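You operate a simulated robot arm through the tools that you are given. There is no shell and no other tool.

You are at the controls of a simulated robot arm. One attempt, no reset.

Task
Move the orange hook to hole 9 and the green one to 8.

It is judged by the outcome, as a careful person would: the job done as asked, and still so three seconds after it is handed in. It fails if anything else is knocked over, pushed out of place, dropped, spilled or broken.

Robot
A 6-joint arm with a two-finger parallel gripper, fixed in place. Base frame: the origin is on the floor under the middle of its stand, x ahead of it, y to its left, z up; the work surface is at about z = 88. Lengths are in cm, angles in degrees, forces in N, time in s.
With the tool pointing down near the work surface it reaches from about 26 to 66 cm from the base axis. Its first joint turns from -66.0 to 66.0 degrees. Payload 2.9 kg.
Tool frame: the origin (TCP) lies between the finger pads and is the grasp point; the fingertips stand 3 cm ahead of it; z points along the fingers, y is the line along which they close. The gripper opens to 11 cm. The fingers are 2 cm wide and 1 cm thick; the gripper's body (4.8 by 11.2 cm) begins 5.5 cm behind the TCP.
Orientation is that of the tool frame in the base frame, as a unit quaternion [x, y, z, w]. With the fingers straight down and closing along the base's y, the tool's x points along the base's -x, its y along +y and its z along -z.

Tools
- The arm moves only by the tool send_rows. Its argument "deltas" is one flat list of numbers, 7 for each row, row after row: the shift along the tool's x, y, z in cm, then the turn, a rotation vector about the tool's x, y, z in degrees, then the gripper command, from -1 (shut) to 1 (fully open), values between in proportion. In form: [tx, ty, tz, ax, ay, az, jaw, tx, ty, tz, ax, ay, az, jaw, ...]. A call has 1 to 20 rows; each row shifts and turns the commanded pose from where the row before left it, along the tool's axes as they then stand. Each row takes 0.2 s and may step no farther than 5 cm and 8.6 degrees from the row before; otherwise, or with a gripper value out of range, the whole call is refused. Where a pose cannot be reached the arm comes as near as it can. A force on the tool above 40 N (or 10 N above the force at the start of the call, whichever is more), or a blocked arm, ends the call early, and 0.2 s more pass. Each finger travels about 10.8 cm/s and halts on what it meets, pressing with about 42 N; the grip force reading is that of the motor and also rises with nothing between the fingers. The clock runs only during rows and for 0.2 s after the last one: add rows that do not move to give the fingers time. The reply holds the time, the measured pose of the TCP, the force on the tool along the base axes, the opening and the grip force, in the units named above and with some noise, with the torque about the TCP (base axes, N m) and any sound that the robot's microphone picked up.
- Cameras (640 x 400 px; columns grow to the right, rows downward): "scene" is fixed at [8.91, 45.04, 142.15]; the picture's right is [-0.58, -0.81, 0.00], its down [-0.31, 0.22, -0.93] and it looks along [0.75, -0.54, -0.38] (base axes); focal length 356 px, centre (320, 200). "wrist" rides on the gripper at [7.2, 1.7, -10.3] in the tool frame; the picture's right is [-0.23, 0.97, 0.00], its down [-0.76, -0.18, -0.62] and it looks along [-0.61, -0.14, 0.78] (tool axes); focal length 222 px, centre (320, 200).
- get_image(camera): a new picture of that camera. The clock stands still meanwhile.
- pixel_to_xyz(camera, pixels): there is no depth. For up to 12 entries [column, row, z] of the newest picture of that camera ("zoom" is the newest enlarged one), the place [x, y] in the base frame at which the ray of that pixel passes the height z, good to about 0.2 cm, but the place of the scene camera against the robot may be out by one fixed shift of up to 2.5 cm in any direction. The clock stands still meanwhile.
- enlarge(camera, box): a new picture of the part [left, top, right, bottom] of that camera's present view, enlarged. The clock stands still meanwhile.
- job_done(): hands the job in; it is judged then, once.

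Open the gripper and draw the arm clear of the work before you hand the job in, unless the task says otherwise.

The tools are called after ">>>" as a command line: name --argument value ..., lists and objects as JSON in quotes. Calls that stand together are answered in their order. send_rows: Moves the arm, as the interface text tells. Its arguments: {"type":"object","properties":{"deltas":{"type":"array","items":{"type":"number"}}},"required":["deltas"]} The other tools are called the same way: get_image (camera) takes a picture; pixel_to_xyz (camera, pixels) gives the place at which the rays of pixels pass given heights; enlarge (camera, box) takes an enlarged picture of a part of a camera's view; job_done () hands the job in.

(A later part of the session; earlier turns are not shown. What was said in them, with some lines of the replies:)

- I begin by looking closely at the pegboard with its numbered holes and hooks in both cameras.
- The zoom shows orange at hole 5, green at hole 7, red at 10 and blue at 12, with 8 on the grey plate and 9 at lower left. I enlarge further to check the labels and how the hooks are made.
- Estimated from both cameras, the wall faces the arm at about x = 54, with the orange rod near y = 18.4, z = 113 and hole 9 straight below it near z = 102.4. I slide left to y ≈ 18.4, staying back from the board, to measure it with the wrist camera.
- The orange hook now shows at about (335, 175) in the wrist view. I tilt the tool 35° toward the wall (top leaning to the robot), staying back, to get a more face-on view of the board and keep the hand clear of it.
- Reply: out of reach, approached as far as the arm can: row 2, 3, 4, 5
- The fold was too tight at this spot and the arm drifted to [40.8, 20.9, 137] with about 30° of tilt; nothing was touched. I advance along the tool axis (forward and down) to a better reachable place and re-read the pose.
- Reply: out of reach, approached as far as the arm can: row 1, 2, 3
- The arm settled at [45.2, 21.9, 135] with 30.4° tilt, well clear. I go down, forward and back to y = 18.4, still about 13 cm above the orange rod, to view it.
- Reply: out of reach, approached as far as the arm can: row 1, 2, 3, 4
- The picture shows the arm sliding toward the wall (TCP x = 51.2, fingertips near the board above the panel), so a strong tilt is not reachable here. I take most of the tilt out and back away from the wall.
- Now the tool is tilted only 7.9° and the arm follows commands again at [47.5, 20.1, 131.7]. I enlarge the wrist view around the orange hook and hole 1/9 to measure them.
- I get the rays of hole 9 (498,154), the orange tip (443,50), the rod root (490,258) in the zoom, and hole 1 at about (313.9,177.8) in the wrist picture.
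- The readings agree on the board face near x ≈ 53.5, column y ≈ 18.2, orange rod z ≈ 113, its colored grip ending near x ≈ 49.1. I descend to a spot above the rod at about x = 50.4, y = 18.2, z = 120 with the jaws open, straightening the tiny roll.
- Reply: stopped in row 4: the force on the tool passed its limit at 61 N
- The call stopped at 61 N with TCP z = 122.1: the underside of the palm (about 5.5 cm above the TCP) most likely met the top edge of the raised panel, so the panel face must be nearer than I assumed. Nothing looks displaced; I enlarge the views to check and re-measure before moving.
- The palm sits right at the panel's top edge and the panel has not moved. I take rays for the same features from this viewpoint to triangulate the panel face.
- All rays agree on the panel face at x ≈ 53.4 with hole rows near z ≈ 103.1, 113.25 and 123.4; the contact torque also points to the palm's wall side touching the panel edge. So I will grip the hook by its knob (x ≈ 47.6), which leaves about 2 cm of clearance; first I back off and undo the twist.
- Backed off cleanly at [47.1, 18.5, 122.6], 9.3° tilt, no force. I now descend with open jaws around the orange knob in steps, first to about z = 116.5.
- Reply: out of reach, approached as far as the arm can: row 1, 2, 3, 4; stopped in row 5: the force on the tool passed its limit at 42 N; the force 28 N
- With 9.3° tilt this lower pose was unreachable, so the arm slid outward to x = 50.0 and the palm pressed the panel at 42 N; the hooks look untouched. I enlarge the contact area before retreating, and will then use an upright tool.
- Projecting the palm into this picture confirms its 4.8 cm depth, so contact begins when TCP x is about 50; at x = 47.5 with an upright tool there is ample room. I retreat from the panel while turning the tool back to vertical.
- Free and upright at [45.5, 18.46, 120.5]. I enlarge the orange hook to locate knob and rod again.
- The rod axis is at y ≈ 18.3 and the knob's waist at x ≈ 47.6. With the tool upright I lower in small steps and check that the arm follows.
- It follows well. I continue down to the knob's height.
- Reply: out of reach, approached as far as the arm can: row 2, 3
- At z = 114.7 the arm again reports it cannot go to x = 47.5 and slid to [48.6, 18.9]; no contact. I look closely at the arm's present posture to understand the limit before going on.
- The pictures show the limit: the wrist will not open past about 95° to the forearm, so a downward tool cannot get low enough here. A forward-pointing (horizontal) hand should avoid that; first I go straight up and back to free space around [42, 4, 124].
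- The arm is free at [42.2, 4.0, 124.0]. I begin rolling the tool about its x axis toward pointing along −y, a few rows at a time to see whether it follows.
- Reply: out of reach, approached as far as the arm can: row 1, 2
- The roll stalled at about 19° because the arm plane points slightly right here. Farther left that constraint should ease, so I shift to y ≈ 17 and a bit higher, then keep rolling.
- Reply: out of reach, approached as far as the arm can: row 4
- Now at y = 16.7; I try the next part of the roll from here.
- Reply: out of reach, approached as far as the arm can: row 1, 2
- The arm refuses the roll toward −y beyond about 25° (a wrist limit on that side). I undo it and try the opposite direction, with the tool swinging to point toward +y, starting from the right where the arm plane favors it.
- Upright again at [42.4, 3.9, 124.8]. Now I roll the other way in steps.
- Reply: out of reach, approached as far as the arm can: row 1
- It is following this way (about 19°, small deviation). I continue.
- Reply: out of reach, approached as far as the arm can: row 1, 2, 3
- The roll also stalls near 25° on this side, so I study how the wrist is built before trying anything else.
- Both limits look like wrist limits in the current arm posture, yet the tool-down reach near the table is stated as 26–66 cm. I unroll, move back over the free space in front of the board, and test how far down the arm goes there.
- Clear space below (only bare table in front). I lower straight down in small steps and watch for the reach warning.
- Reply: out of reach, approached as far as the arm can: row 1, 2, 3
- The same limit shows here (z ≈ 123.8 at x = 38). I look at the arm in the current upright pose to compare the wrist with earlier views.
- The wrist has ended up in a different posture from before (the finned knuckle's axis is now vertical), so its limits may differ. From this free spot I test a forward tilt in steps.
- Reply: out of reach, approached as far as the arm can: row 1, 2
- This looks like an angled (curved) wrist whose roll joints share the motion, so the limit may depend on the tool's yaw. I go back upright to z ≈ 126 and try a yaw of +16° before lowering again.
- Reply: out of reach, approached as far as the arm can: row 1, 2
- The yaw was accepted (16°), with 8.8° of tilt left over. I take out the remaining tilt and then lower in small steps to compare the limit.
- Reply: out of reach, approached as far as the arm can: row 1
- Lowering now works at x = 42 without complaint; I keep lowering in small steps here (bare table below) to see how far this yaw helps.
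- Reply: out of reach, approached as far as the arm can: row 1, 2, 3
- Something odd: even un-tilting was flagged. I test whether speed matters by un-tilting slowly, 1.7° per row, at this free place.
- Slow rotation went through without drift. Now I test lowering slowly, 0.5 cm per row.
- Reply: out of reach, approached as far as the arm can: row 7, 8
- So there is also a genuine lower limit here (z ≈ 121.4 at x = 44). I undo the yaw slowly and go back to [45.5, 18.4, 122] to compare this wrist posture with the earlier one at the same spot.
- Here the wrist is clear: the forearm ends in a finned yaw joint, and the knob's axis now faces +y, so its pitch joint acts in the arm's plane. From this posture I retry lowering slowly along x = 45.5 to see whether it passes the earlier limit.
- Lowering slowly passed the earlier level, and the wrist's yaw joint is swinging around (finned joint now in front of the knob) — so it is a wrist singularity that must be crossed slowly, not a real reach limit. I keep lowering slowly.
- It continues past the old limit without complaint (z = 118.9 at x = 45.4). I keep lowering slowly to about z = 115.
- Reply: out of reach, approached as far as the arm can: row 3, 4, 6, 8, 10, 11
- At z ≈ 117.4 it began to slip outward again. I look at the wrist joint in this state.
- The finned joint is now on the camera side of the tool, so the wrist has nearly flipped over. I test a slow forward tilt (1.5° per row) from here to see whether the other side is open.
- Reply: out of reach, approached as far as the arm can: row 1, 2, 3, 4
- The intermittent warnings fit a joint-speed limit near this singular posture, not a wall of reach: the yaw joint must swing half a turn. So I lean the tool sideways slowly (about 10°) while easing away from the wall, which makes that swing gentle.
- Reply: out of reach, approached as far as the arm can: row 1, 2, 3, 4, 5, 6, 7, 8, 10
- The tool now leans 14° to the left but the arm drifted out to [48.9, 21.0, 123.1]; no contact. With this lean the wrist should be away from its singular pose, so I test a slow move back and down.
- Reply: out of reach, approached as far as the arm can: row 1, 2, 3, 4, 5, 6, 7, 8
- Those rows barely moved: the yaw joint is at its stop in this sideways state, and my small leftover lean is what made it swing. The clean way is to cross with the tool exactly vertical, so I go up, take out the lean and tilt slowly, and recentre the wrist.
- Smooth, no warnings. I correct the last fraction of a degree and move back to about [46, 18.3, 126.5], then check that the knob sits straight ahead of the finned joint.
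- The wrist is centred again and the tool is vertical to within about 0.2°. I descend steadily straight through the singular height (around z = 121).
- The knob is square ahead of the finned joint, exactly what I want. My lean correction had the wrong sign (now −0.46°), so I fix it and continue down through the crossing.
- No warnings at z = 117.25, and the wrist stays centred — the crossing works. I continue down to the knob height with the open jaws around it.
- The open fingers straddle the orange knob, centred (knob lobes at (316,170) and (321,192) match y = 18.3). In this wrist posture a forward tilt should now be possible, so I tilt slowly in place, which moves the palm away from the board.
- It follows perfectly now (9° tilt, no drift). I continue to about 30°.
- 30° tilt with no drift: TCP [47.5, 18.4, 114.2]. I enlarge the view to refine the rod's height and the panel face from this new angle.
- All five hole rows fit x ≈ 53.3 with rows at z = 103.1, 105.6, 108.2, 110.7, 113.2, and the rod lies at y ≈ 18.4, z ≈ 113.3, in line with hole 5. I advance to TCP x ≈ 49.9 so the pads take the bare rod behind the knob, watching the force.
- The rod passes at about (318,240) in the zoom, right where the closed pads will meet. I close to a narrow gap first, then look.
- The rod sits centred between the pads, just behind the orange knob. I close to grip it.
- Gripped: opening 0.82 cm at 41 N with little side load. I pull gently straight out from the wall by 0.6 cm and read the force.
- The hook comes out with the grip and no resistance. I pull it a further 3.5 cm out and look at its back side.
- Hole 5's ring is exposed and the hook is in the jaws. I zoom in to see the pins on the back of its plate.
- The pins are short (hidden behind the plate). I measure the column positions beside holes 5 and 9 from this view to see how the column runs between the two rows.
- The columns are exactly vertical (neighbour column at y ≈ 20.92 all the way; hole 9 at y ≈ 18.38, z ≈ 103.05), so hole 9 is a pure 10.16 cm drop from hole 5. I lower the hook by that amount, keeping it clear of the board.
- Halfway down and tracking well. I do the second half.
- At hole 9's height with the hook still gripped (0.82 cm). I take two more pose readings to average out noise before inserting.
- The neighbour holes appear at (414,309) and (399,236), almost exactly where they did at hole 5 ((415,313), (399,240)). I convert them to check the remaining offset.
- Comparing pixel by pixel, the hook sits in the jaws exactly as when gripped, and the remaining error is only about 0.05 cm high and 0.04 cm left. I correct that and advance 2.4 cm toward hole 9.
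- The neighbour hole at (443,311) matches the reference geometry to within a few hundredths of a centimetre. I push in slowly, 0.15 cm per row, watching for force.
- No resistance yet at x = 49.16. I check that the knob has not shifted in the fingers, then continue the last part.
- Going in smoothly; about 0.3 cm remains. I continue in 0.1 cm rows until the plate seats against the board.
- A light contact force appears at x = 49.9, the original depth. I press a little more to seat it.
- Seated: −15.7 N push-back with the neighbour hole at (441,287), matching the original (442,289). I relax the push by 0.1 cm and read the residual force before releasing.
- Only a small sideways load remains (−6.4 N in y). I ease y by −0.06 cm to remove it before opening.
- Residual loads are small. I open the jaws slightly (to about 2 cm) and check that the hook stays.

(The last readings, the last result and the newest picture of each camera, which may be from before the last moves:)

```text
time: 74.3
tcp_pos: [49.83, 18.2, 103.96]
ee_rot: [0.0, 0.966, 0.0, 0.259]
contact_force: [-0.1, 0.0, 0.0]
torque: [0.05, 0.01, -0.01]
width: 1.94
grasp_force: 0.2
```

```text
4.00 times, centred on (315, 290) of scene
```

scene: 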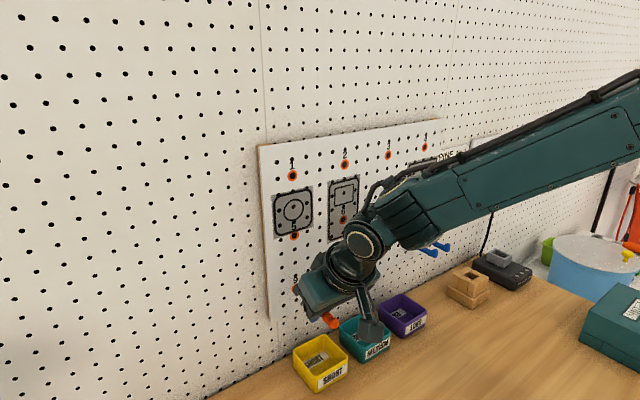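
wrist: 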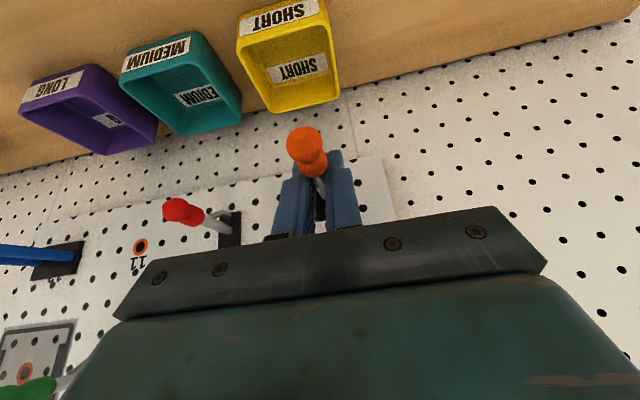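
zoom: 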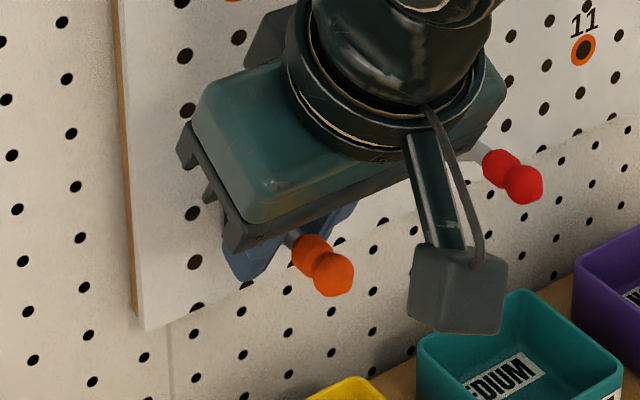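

The hook stays seated with no load on the tool (width 1.94). I open to about 4.5 cm and withdraw straight back from it.

>>> send_rows --deltas '[0, 0, 0, 0, 0, 0, -0.4, 0, 0, 0, 0, 0, 0, -0.2, 0, 0, 0, 0, 0, 0, -0.2, 0.346, 0, -0.2, 0, 0, 0, -0.2, 0.433, 0, -0.25, 0, 0, 0, -0.2, 0.433, 0, -0.25, 0, 0, 0, -0.2, 0.433, 0, -0.25, 0, 0, 0, -0.2, 0.433, 0, -0.25, 0, 0, 0, -0.2, 0.433, 0, -0.25, 0, 0, 0, -0.2, 0.433, 0, -0.25, 0, 0, 0, -0.2, 0.433, 0, -0.25, 0, 0, 0, -0.2, 0.433, 0, -0.25, 0, 0, 0, -0.2, 0.433, 0, -0.25, 0, 0, 0, -0.2, 0.433, 0, -0.25, 0, 0, 0, -0.2, 0.433, 0, -0.25, 0, 0, 0, -0.2, 0.433, 0, -0.25, 0, 0, 0, -0.2]'

>>> get_image --camera "wrist"

>>> get_image --camera "scene"

```text
time: 77.7
tcp_pos: [43.52, 18.07, 104.0]
ee_rot: [0.0, 0.966, 0.0, 0.259]
contact_force: [0.0, 0.3, 0.6]
torque: [-0.01, 0.01, 0.0]
width: 4.4
grasp_force: 0.0
```

```text
taken
```

wrist: 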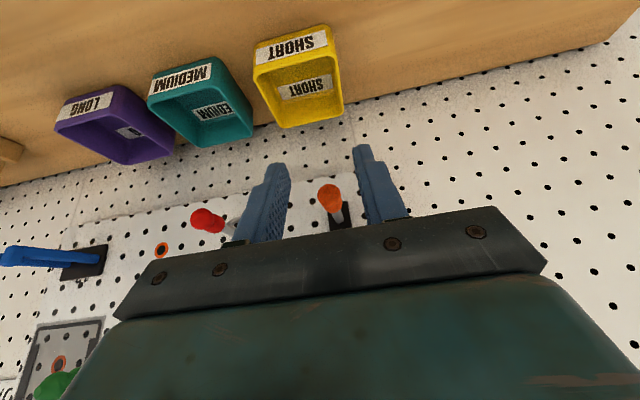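

```text
taken
```

scene: 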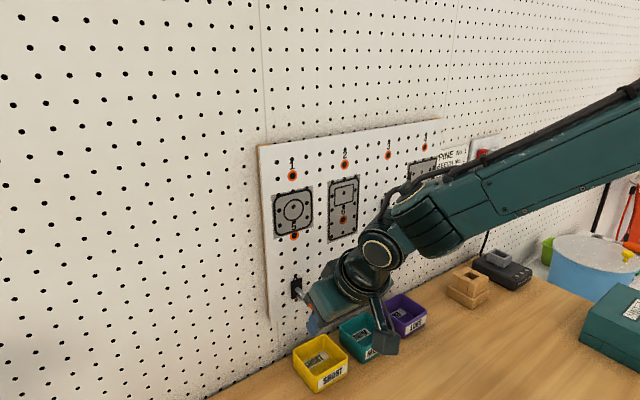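

Orange is in hole 9 (plate at (296,287) in the scene). Next the green hook: I back off a bit more and rise to row-7/8 height.

>>> send_rows --deltas '[0.433, 0, -0.25, 0, 0, 0, 0, 0.433, 0, -0.25, 0, 0, 0, 0, 0.433, 0, -0.25, 0, 0, 0, 0, 0.433, 0, -0.25, 0, 0, 0, 0, -0.32, 0, -0.554, 0, 0, 0, 0, -0.32, 0, -0.554, 0, 0, 0, 0, -0.32, 0, -0.554, 0, 0, 0, 0, -0.32, 0, -0.554, 0, 0, 0, 0, -0.32, 0, -0.554, 0, 0, 0, 0, -0.32, 0, -0.554, 0, 0, 0, 0, -0.32, 0, -0.554, 0, 0, 0, 0, -0.32, 0, -0.554, 0, 0, 0, 0, -0.32, 0, -0.554, 0, 0, 0, 0, -0.32, 0, -0.554, 0, 0, 0, 0, -0.32, 0, -0.554, 0, 0, 0, 0, -0.32, 0, -0.554, 0, 0, 0, 0, -0.32, 0, -0.554, 0, 0, 0, 0, -0.32, 0, -0.554, 0, 0, 0, 0, -0.32, 0, -0.554, 0, 0, 0, 0, -0.32, 0, -0.554, 0, 0, 0, 0]'

>>> get_image --camera "wrist"

>>> get_image --camera "scene"

```text
time: 81.9
tcp_pos: [41.71, 18.26, 114.28]
ee_rot: [0.0, 0.966, 0.0, 0.258]
contact_force: [0.2, 0.6, 0.6]
torque: [0.0, 0.0, 0.0]
width: 5.49
grasp_force: 0.0
```

```text
taken
```

wrist: 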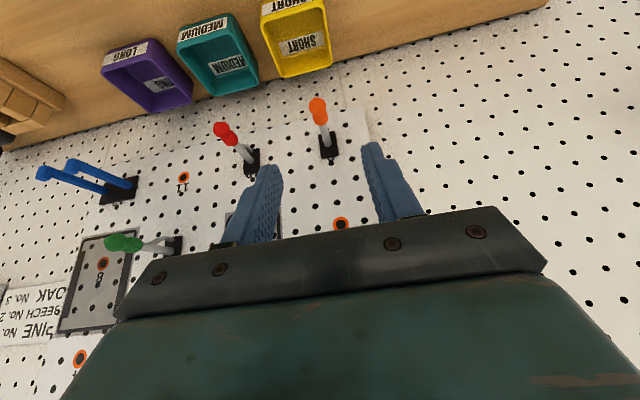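

```text
taken
```

scene: 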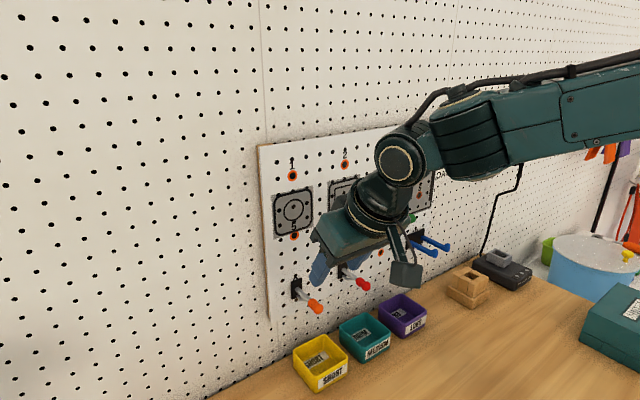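

Let me verify the orange hook up close before moving on.

>>> enlarge --camera "scene" --box '[265, 220, 385, 330]'

>>> enlarge --camera "wrist" --box '[200, 80, 360, 200]'

```text
3.64 times, centred on (325, 275) of scene
```

zoom: 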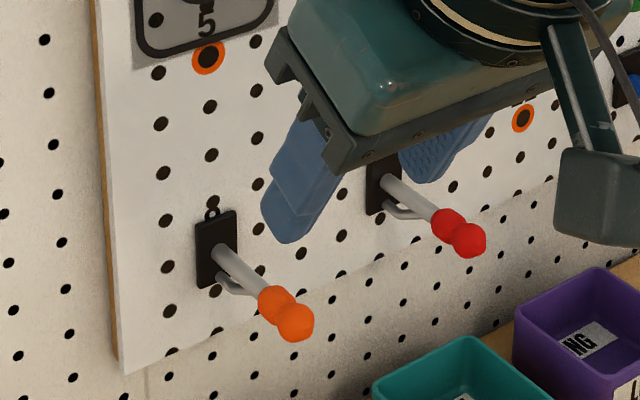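

```text
3.33 times, centred on (280, 140) of wrist
```

zoom: 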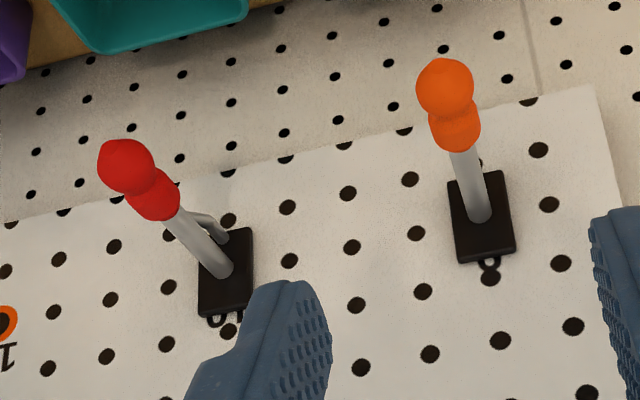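

Orange sits flush in hole 9, just like red in hole 10. Now I traverse right to the green hook's column (y ≈ −1.95), keeping x ≈ 41.7, well short of the hook tips.

>>> send_rows --deltas '[0, -1.01, 0, 0, 0, 0, 0.2, 0, -1.01, 0, 0, 0, 0, 0.2, 0, -1.01, 0, 0, 0, 0, 0.2, 0, -1.01, 0, 0, 0, 0, 0.2, 0, -1.01, 0, 0, 0, 0, 0.2, 0, -1.01, 0, 0, 0, 0, 0.2, 0, -1.01, 0, 0, 0, 0, 0.2, 0, -1.01, 0, 0, 0, 0, 0.2, 0, -1.01, 0, 0, 0, 0, 0.2, 0, -1.01, 0, 0, 0, 0, 0.2, 0, -1.01, 0, 0, 0, 0, 0.2, 0, -1.01, 0, 0, 0, 0, 0.2, 0, -1.01, 0, 0, 0, 0, 0.2, 0, -1.01, 0, 0, 0, 0, 0.2, 0, -1.01, 0, 0, 0, 0, 0.2, 0, -1.01, 0, 0, 0, 0, 0.2, 0, -1.01, 0, 0, 0, 0, 0.2, 0, -1.01, 0, 0, 0, 0, 0.2, 0, -1.01, 0, 0, 0, 0, 0.2, 0, -1.01, 0, 0, 0, 0, 0.2]'

>>> get_image --camera "wrist"

>>> get_image --camera "scene"

```text
time: 86.1
tcp_pos: [41.59, -1.88, 114.03]
ee_rot: [0.0, 0.966, 0.0, 0.259]
contact_force: [-0.5, -0.1, -0.4]
torque: [-0.03, 0.01, -0.03]
width: 6.6
grasp_force: 0.0
```

```text
taken
```

wrist: 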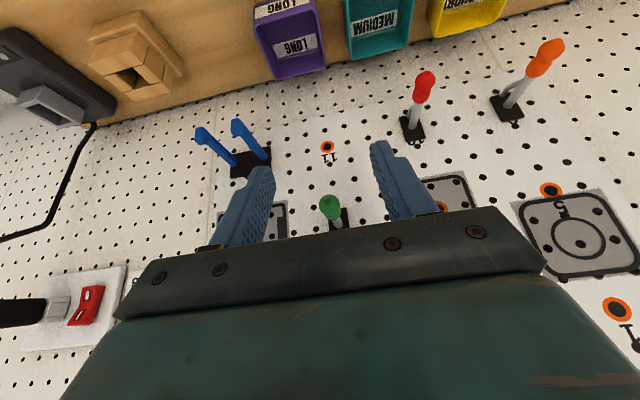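

```text
taken
```

scene: 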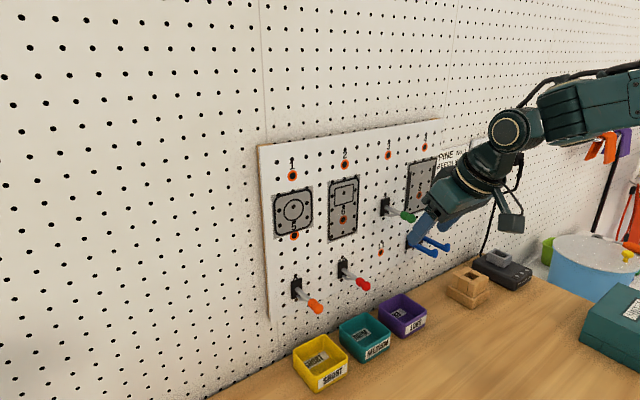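

The green knob shows at (330,207) between the open fingers. I enlarge and measure it.

>>> enlarge --camera "wrist" --box '[260, 130, 400, 240]'

```text
3.64 times, centred on (330, 185) of wrist
```

zoom: 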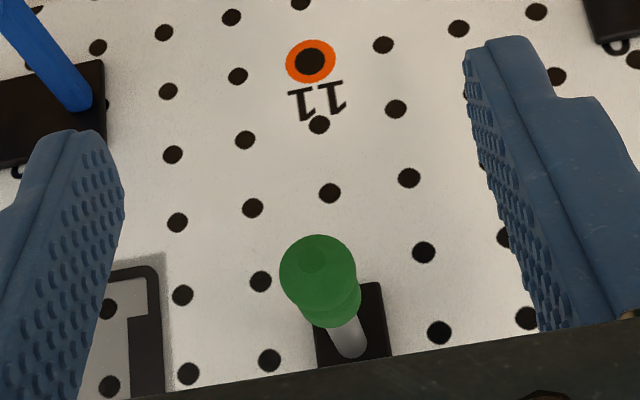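

>>> pixel_to_xyz --camera "zoom" --pixels '[[311, 62, 103.05], [319, 125, 105.6], [329, 193, 108.1], [424, 252, 110.7], [438, 333, 113.2], [269, 360, 113.2], [261, 281, 110.7], [318, 265, 113.3], [350, 345, 113.3], [318, 265, 112.3]]'

```text
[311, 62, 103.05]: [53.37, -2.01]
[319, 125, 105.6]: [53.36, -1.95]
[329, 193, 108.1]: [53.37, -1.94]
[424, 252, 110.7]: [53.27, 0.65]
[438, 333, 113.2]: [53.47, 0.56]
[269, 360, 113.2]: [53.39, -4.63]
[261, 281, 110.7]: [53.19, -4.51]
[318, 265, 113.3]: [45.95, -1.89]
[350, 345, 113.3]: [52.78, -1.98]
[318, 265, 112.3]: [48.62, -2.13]
```

Green's rod is at y ≈ −1.95, z ≈ 113.3, the same geometry as orange had. I advance along x to about 47.5 with the jaws open around it.

>>> send_rows --deltas '[-0.475, -0.05, 0.158, 0, 0, 0, 0.2, -0.425, 0, 0.245, 0, 0, 0, 0.2, -0.425, 0, 0.245, 0, 0, 0, 0.2, -0.425, 0, 0.245, 0, 0, 0, 0.2, -0.425, 0, 0.245, 0, 0, 0, 0.2, -0.425, 0, 0.245, 0, 0, 0, 0.2, -0.425, 0, 0.245, 0, 0, 0, 0.2, -0.425, 0, 0.245, 0, 0, 0, 0.2, -0.425, 0, 0.245, 0, 0, 0, 0.2, -0.425, 0, 0.245, 0, 0, 0, 0.2, -0.425, 0, 0.245, 0, 0, 0, 0.2, -0.425, 0, 0.245, 0, 0, 0, 0.2, 0, 0, 0, 0, 0, 0, 0.2]'

>>> enlarge --camera "wrist" --box '[240, 90, 400, 230]'

```text
time: 88.9
tcp_pos: [47.5, -2.0, 114.12]
ee_rot: [0.0, 0.966, 0.0, 0.259]
contact_force: [0.5, -0.1, -0.5]
torque: [0.01, -0.02, -0.01]
width: 6.6
grasp_force: 0.1
```

```text
2.86 times, centred on (320, 160) of wrist
```

zoom: 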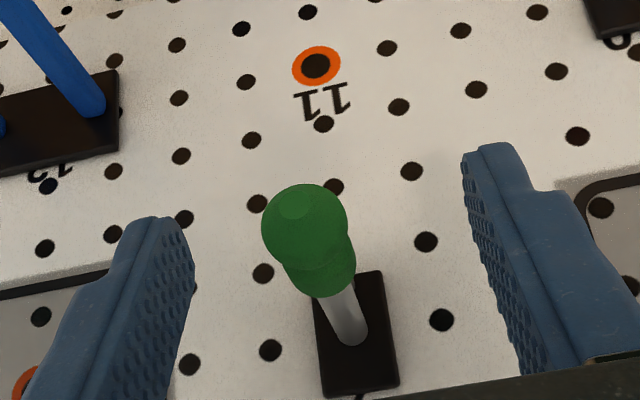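

Green sits in the view exactly as orange did at this stage. I advance to x ≈ 49.85 and narrow the jaws around the rod.

>>> send_rows --deltas '[-0.407, 0.02, 0.235, 0, 0, 0, 0.2, -0.407, 0.02, 0.235, 0, 0, 0, 0.2, -0.407, 0, 0.235, 0, 0, 0, 0.2, -0.407, 0, 0.235, 0, 0, 0, 0.2, -0.407, 0, 0.235, 0, 0, 0, 0.2, 0, 0, 0, 0, 0, 0, -0.3, 0, 0, 0, 0, 0, 0, -0.65, 0, 0, 0, 0, 0, 0, -0.65, 0, 0, 0, 0, 0, 0, -0.65]'

>>> enlarge --camera "wrist" --box '[240, 90, 400, 230]'

```text
time: 90.9
tcp_pos: [49.96, -2.1, 114.2]
ee_rot: [0.0, 0.966, 0.0, 0.259]
contact_force: [-0.1, -0.4, -0.2]
torque: [0.03, -0.02, -0.02]
width: 1.96
grasp_force: 0.0
```

```text
2.86 times, centred on (320, 160) of wrist
```

zoom: 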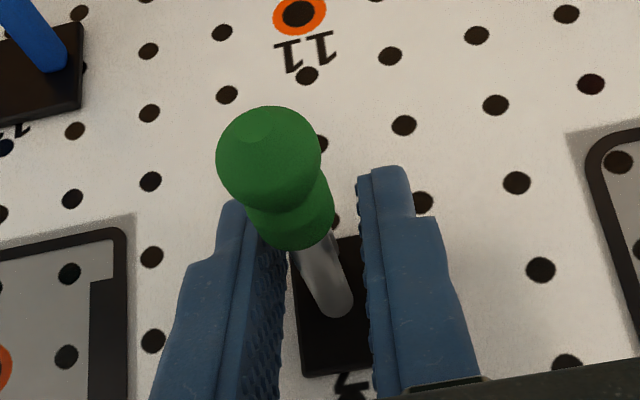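

The rod is slightly left of centre by about 0.1 cm, so I shift −0.1 cm in y and grip.

>>> send_rows --deltas '[0, -0.1, 0, 0, 0, 0, -0.65, 0, 0, 0, 0, 0, 0, -0.65, 0, 0, 0, 0, 0, 0, -1, 0, 0, 0, 0, 0, 0, -1, 0, 0, 0, 0, 0, 0, -1]'

>>> enlarge --camera "wrist" --box '[240, 90, 400, 230]'

```text
time: 92.1
tcp_pos: [49.79, -1.97, 114.21]
ee_rot: [0.0, 0.966, 0.0, 0.26]
contact_force: [1.4, -3.6, -0.6]
torque: [-0.05, 0.0, -0.2]
width: 0.85
grasp_force: 42.1
```

```text
2.86 times, centred on (320, 160) of wrist
```

zoom: 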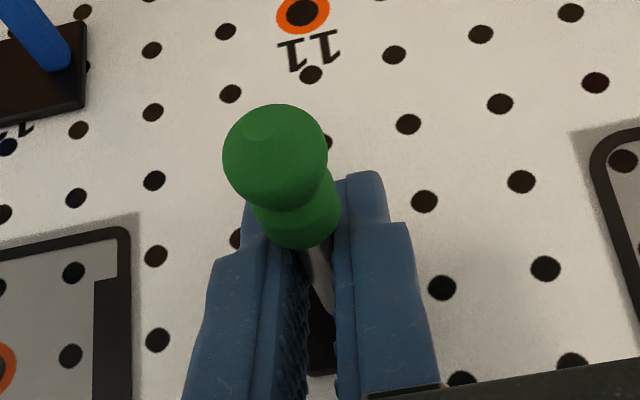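

Gripped at 0.85 cm; the neighbour hole is at (442,288), the same reference as for orange. I pull it straight out 4.1 cm.

>>> send_rows --deltas '[0.173, 0, -0.1, 0, 0, 0, -1, 0.173, 0, -0.1, 0, 0, 0, -1, 0.173, 0, -0.1, 0, 0, 0, -1, 0.433, 0, -0.25, 0, 0, 0, -1, 0.433, 0, -0.25, 0, 0, 0, -1, 0.433, 0, -0.25, 0, 0, 0, -1, 0.433, 0, -0.25, 0, 0, 0, -1, 0.433, 0, -0.25, 0, 0, 0, -1, 0.433, 0, -0.25, 0, 0, 0, -1, 0.433, 0, -0.25, 0, 0, 0, -1, 0, 0, 0, 0, 0, 0, -1]'

>>> enlarge --camera "wrist" --box '[240, 90, 400, 230]'

>>> get_image --camera "scene"

```text
time: 94.5
tcp_pos: [45.69, -2.16, 114.36]
ee_rot: [0.0, 0.966, -0.001, 0.259]
contact_force: [0.3, 0.2, 0.5]
torque: [-0.01, 0.01, -0.03]
width: 0.81
grasp_force: 41.8
```

```text
2.86 times, centred on (320, 160) of wrist
```

zoom: 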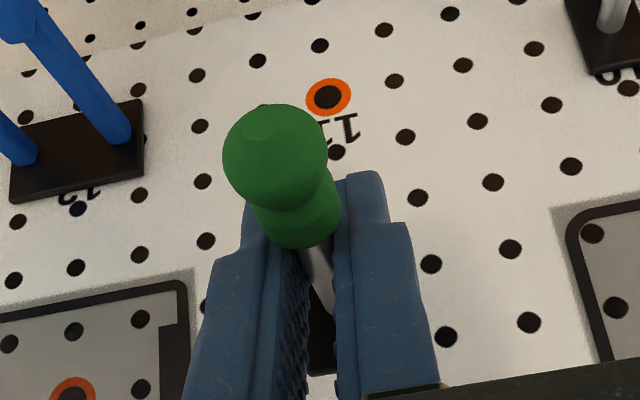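

```text
taken
```

scene: 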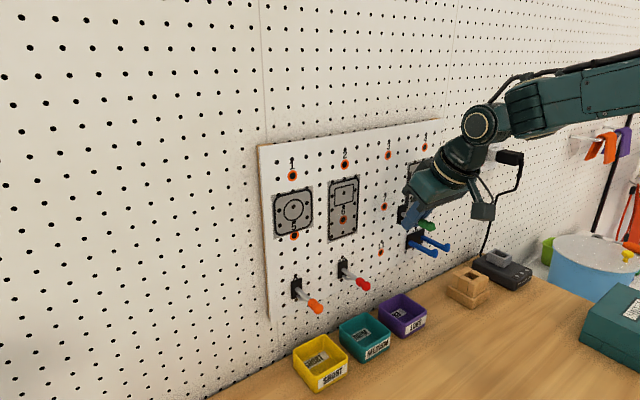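

Green is out and held. I move it 10.16 cm to the right, in front of hole 8, staying clear of the board.

>>> send_rows --deltas '[0, -0.508, 0, 0, 0, 0, -1, 0, -0.508, 0, 0, 0, 0, -1, 0, -0.508, 0, 0, 0, 0, -1, 0, -0.508, 0, 0, 0, 0, -1, 0, -0.508, 0, 0, 0, 0, -1, 0, -0.508, 0, 0, 0, 0, -1, 0, -0.508, 0, 0, 0, 0, -1, 0, -0.508, 0, 0, 0, 0, -1, 0, -0.508, 0, 0, 0, 0, -1, 0, -0.508, 0, 0, 0, 0, -1, 0, -0.508, 0, 0, 0, 0, -1, 0, -0.508, 0, 0, 0, 0, -1, 0, -0.508, 0, 0, 0, 0, -1, 0, -0.508, 0, 0, 0, 0, -1, 0, -0.508, 0, 0, 0, 0, -1, 0, -0.508, 0, 0, 0, 0, -1, 0, -0.508, 0, 0, 0, 0, -1, 0, -0.508, 0, 0, 0, 0, -1, 0, -0.508, 0, 0, 0, 0, -1, 0, -0.508, 0, 0, 0, 0, -1]'

>>> enlarge --camera "wrist" --box '[240, 90, 400, 230]'

>>> get_image --camera "wrist"

>>> get_image --camera "scene"

```text
time: 98.7
tcp_pos: [45.81, -12.4, 114.24]
ee_rot: [0.0, 0.966, -0.001, 0.258]
contact_force: [-0.8, 0.0, 0.0]
torque: [0.0, -0.01, 0.01]
width: 0.81
grasp_force: 41.9
```

```text
2.86 times, centred on (320, 160) of wrist
```

zoom: 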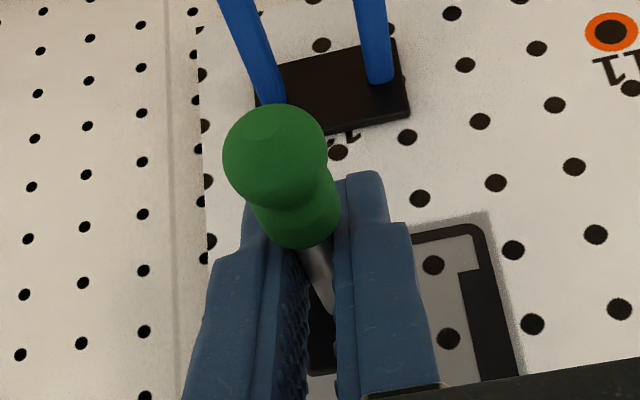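

```text
taken
```

wrist: 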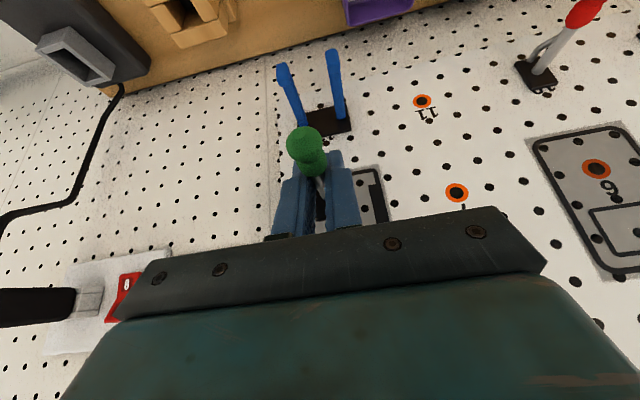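

```text
taken
```

scene: 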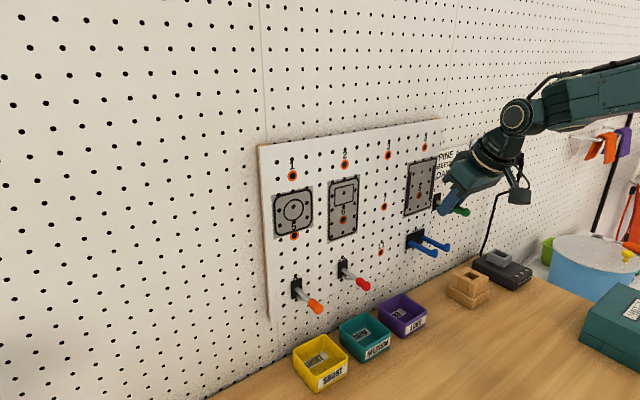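

The neighbour holes are now at (448,338), (433,264), (420,198) versus the reference (445,336), (430,264), (417,197), i.e. about 0.09 cm too far right. I correct y by +0.09 and advance 2.4 cm toward hole 8.

>>> send_rows --deltas '[0, 0.09, 0, 0, 0, 0, -1, -0.346, 0, 0.2, 0, 0, 0, -1, -0.346, 0, 0.2, 0, 0, 0, -1, -0.346, 0, 0.2, 0, 0, 0, -1, -0.346, 0, 0.2, 0, 0, 0, -1, -0.346, 0, 0.2, 0, 0, 0, -1, -0.346, 0, 0.2, 0, 0, 0, -1, 0, 0, 0, 0, 0, 0, -1]'

>>> enlarge --camera "wrist" --box '[240, 90, 400, 230]'

```text
time: 100.5
tcp_pos: [48.28, -12.2, 114.33]
ee_rot: [0.0, 0.966, 0.001, 0.259]
contact_force: [0.4, -0.5, -0.3]
torque: [0.01, 0.02, 0.0]
width: 0.83
grasp_force: 42.2
```

```text
2.86 times, centred on (320, 160) of wrist
```

zoom: 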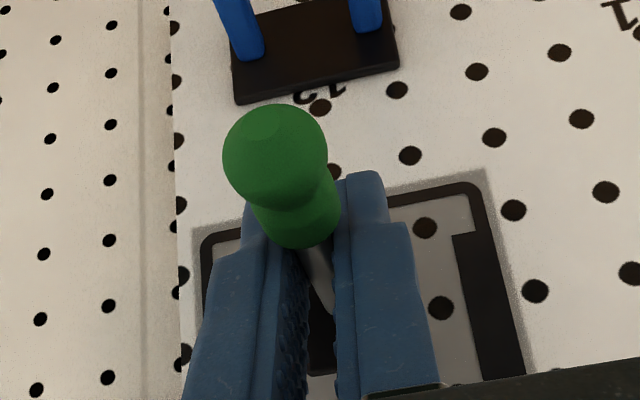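

The neighbour hole is at (441,308), in line with the earlier approach (443,311). I push in slowly as before.

>>> send_rows --deltas '[-0.13, 0, 0.075, 0, 0, 0, -1, -0.13, 0, 0.075, 0, 0, 0, -1, -0.13, 0, 0.075, 0, 0, 0, -1, -0.13, 0, 0.075, 0, 0, 0, -1, -0.13, 0, 0.075, 0, 0, 0, -1, -0.13, 0, 0.075, 0, 0, 0, -1]'

>>> enlarge --camera "wrist" --box '[240, 90, 400, 230]'

```text
time: 101.9
tcp_pos: [49.1, -12.22, 114.31]
ee_rot: [0.0, 0.966, 0.0, 0.258]
contact_force: [-0.1, -0.2, 0.4]
torque: [-0.05, -0.01, 0.02]
width: 0.81
grasp_force: 42.0
```

```text
2.86 times, centred on (320, 160) of wrist
```

zoom: 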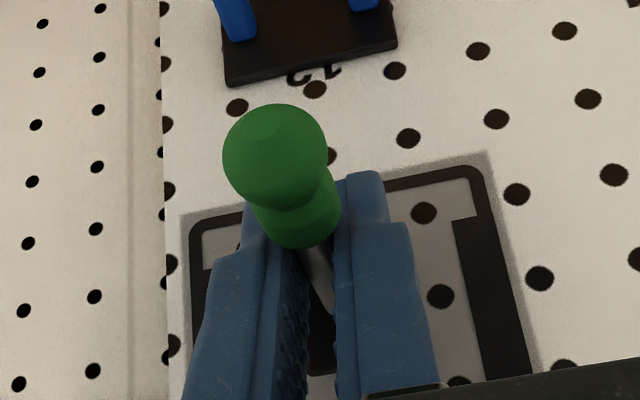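

Neighbour hole now at (440,296), no force. I continue the last 0.7 cm in small rows.

>>> send_rows --deltas '[-0.13, 0, 0.075, 0, 0, 0, -1, -0.13, 0, 0.075, 0, 0, 0, -1, -0.087, 0, 0.05, 0, 0, 0, -1, -0.087, 0, 0.05, 0, 0, 0, -1, -0.087, 0, 0.05, 0, 0, 0, -1]'

>>> enlarge --camera "wrist" --box '[240, 90, 400, 230]'

```text
time: 103.1
tcp_pos: [49.71, -12.18, 114.13]
ee_rot: [-0.001, 0.966, 0.0, 0.259]
contact_force: [-1.3, 0.4, 0.6]
torque: [-0.01, -0.02, 0.0]
width: 0.82
grasp_force: 42.2
```

```text
2.86 times, centred on (320, 160) of wrist
```

zoom: 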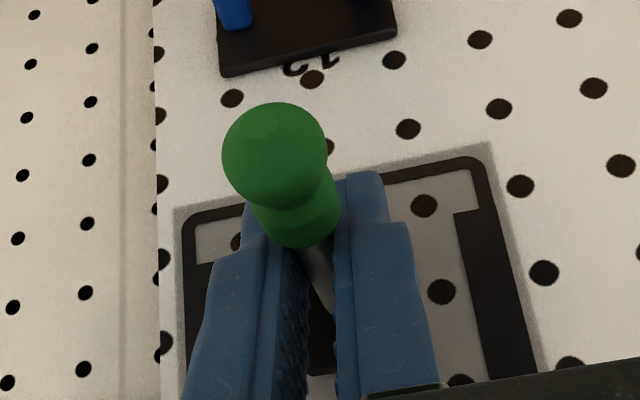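

(441,291) against the seated reference (442,288): about 0.2 cm left. I press on gently until it seats.

>>> send_rows --deltas '[-0.087, 0, 0.05, 0, 0, 0, -1, -0.087, 0, 0.05, 0, 0, 0, -1]'

```text
time: 103.7
tcp_pos: [49.83, -12.16, 114.15]
ee_rot: [-0.001, 0.966, 0.001, 0.259]
contact_force: [-4.3, 1.7, 1.7]
torque: [-0.08, -0.15, -0.25]
width: 0.83
grasp_force: 42.2
```

Contact begins (−4.3 N at x = 49.83). One more small press to seat it fully.

>>> send_rows --deltas '[-0.087, 0, 0.05, 0, 0, 0, -1, 0, 0, 0, 0, 0, 0, -1]'

>>> enlarge --camera "wrist" --box '[240, 90, 400, 230]'

```text
time: 104.3
tcp_pos: [49.91, -12.2, 114.33]
ee_rot: [0.0, 0.966, 0.0, 0.258]
contact_force: [-15.2, -0.1, 2.3]
torque: [-0.12, 0.06, -0.22]
width: 0.84
grasp_force: 42.3
```

```text
2.86 times, centred on (320, 160) of wrist
```

zoom: 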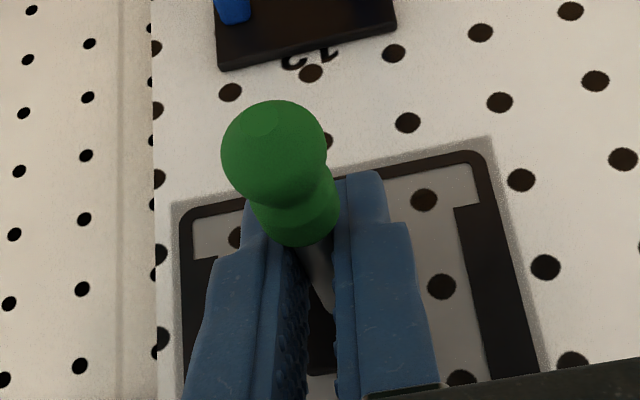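

Seated with −15 N and negligible side load, neighbour hole at (441,287). I relax the push and open slightly.

>>> send_rows --deltas '[0.087, 0, -0.05, 0, 0, 0, -1, 0.043, 0, -0.025, 0, 0, 0, -1, 0, 0, 0, 0, 0, 0, -0.8, 0, 0, 0, 0, 0, 0, -0.65, 0, 0, 0, 0, 0, 0, -0.65, 0, 0, 0, 0, 0, 0, -0.65]'

>>> enlarge --camera "wrist" --box '[240, 90, 400, 230]'

>>> enlarge --camera "scene" --box '[390, 150, 500, 260]'

```text
time: 105.7
tcp_pos: [49.95, -12.19, 114.28]
ee_rot: [0.0, 0.966, 0.0, 0.259]
contact_force: [-0.5, -0.5, -0.3]
torque: [-0.01, -0.01, 0.02]
width: 1.95
grasp_force: 0.1
```

```text
2.86 times, centred on (320, 160) of wrist
```

zoom: 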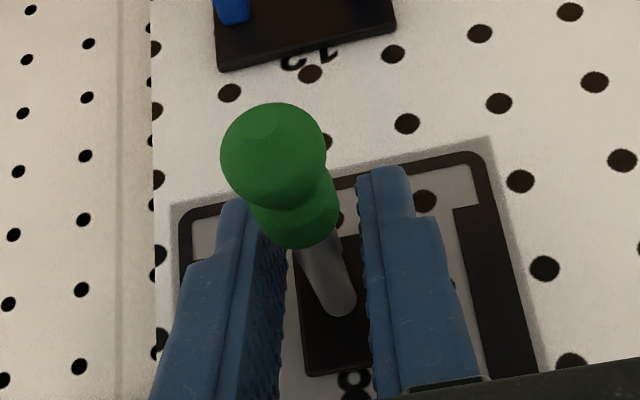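

```text
3.64 times, centred on (445, 205) of scene
```

zoom: 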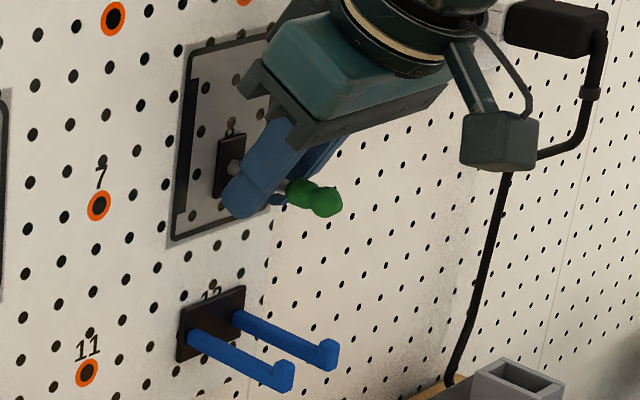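

Green stays in place with the "8" showing just above its plate. I open wider and withdraw straight back.

>>> send_rows --deltas '[0, 0, 0, 0, 0, 0, -0.4, 0, 0, 0, 0, 0, 0, -0.2, 0, 0, 0, 0, 0, 0, -0.2, 0.346, 0, -0.2, 0, 0, 0, -0.2, 0.433, 0, -0.25, 0, 0, 0, -0.2, 0.433, 0, -0.25, 0, 0, 0, -0.2, 0.433, 0, -0.25, 0, 0, 0, -0.2, 0.433, 0, -0.25, 0, 0, 0, -0.2, 0.433, 0, -0.25, 0, 0, 0, -0.2, 0.433, 0, -0.25, 0, 0, 0, -0.2, 0.433, 0, -0.25, 0, 0, 0, -0.2, 0.433, 0, -0.25, 0, 0, 0, -0.2, 0.433, 0, -0.25, 0, 0, 0, -0.2, 0.433, 0, -0.25, 0, 0, 0, -0.2, 0.433, 0, -0.25, 0, 0, 0, -0.2, 0.433, 0, -0.25, 0, 0, 0, -0.2, 0.433, 0, -0.25, 0, 0, 0, -0.2, 0.433, 0, -0.25, 0, 0, 0, 0.2, 0.433, 0, -0.25, 0, 0, 0, 0.5, 0.433, 0, -0.25, 0, 0, 0, 1]'

>>> get_image --camera "scene"

>>> get_image --camera "wrist"

```text
time: 109.9
tcp_pos: [41.6, -12.31, 114.28]
ee_rot: [0.0, 0.966, 0.0, 0.259]
contact_force: [0.5, 0.8, 0.2]
torque: [0.0, -0.04, 0.0]
width: 10.98
grasp_force: 0.0
```

```text
taken
```

scene: 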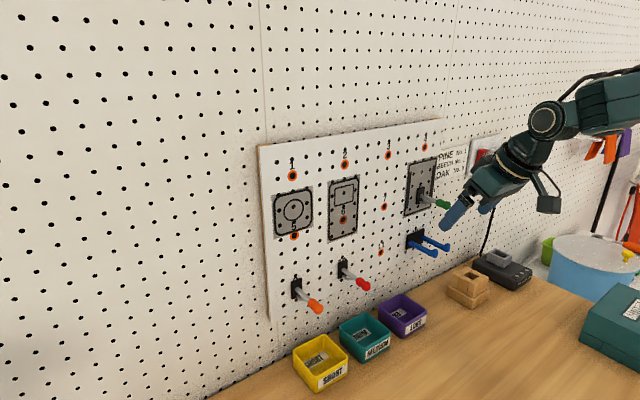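

```text
taken
```

wrist: 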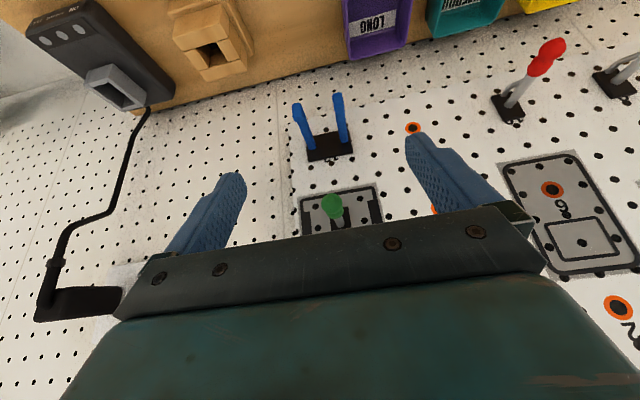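

Both hooks are in their new holes and the jaws are clear and open. I draw the arm a few centimetres further back and then inspect the board closely.

>>> send_rows --deltas '[0.433, 0, -0.25, 0, 0, 0, 1, 0.433, 0, -0.25, 0, 0, 0, 1, 0.433, 0, -0.25, 0, 0, 0, 1, 0.433, 0, -0.25, 0, 0, 0, 1, 0.433, 0, -0.25, 0, 0, 0, 1, 0.433, 0, -0.25, 0, 0, 0, 1, 0.433, 0, -0.25, 0, 0, 0, 1, 0.433, 0, -0.25, 0, 0, 0, 1, 0, 0, 0, 0, 0, 0, 1, 0, 0, 0, 0, 0, 0, 1, 0, 0, 0, 0, 0, 0, 1, 0, 0, 0, 0, 0, 0, 1, 0, 0, 0, 0, 0, 0, 1]'

>>> enlarge --camera "scene" --box '[250, 120, 480, 330]'

>>> enlarge --camera "scene" --box '[380, 140, 470, 270]'

>>> enlarge --camera "scene" --box '[265, 240, 385, 340]'

```text
time: 112.7
tcp_pos: [37.56, -12.16, 114.22]
ee_rot: [0.001, 0.966, 0.0, 0.26]
contact_force: [-0.2, 0.2, 0.0]
torque: [-0.03, 0.0, -0.03]
width: 11.01
grasp_force: 0.1
```

```text
1.90 times, centred on (365, 225) of scene
```

zoom: 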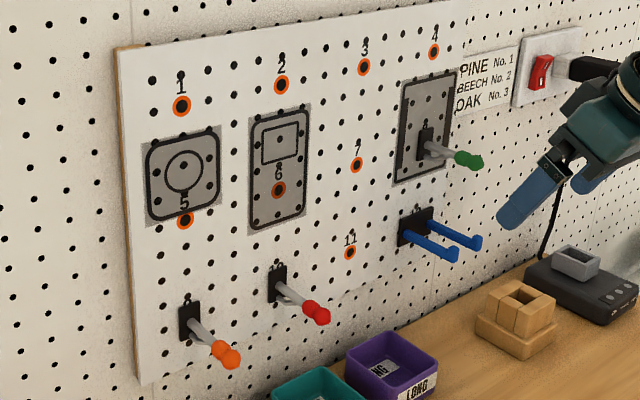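

```text
3.08 times, centred on (425, 205) of scene
```

zoom: 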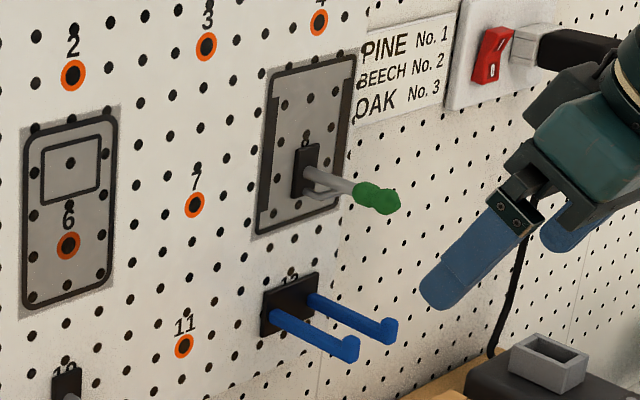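

```text
4.00 times, centred on (325, 290) of scene
```

zoom: 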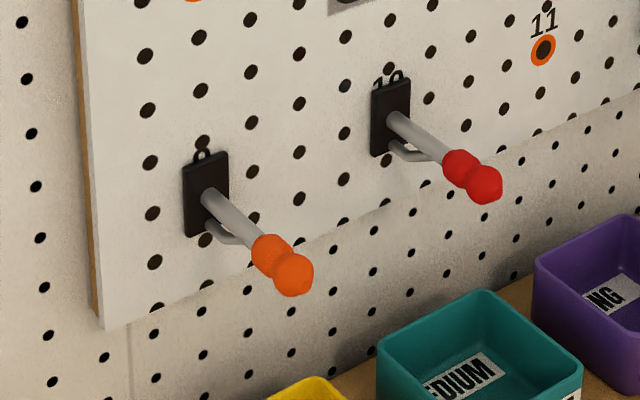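

The close-ups show orange seated in hole 9 and green in hole 8, with holes 5 and 7 empty. Red, blue, the bins and the panel have not moved. The gripper is open and clear, so I hand the job in.

>>> job_done

```text
The job is handed in.
```

The orange hook is now in hole 9 and the green hook is in hole 8. Both sit flush against the board and stayed put after the gripper let go.

While I was working out the arm's reach, the gripper's palm hit the board twice, at 61 N and 42 N. Close-up pictures afterwards showed no damage and nothing moved. The red and blue hooks, the bins and the panel are where they were at the start.

The gripper is open and the arm is drawn back clear of the board.
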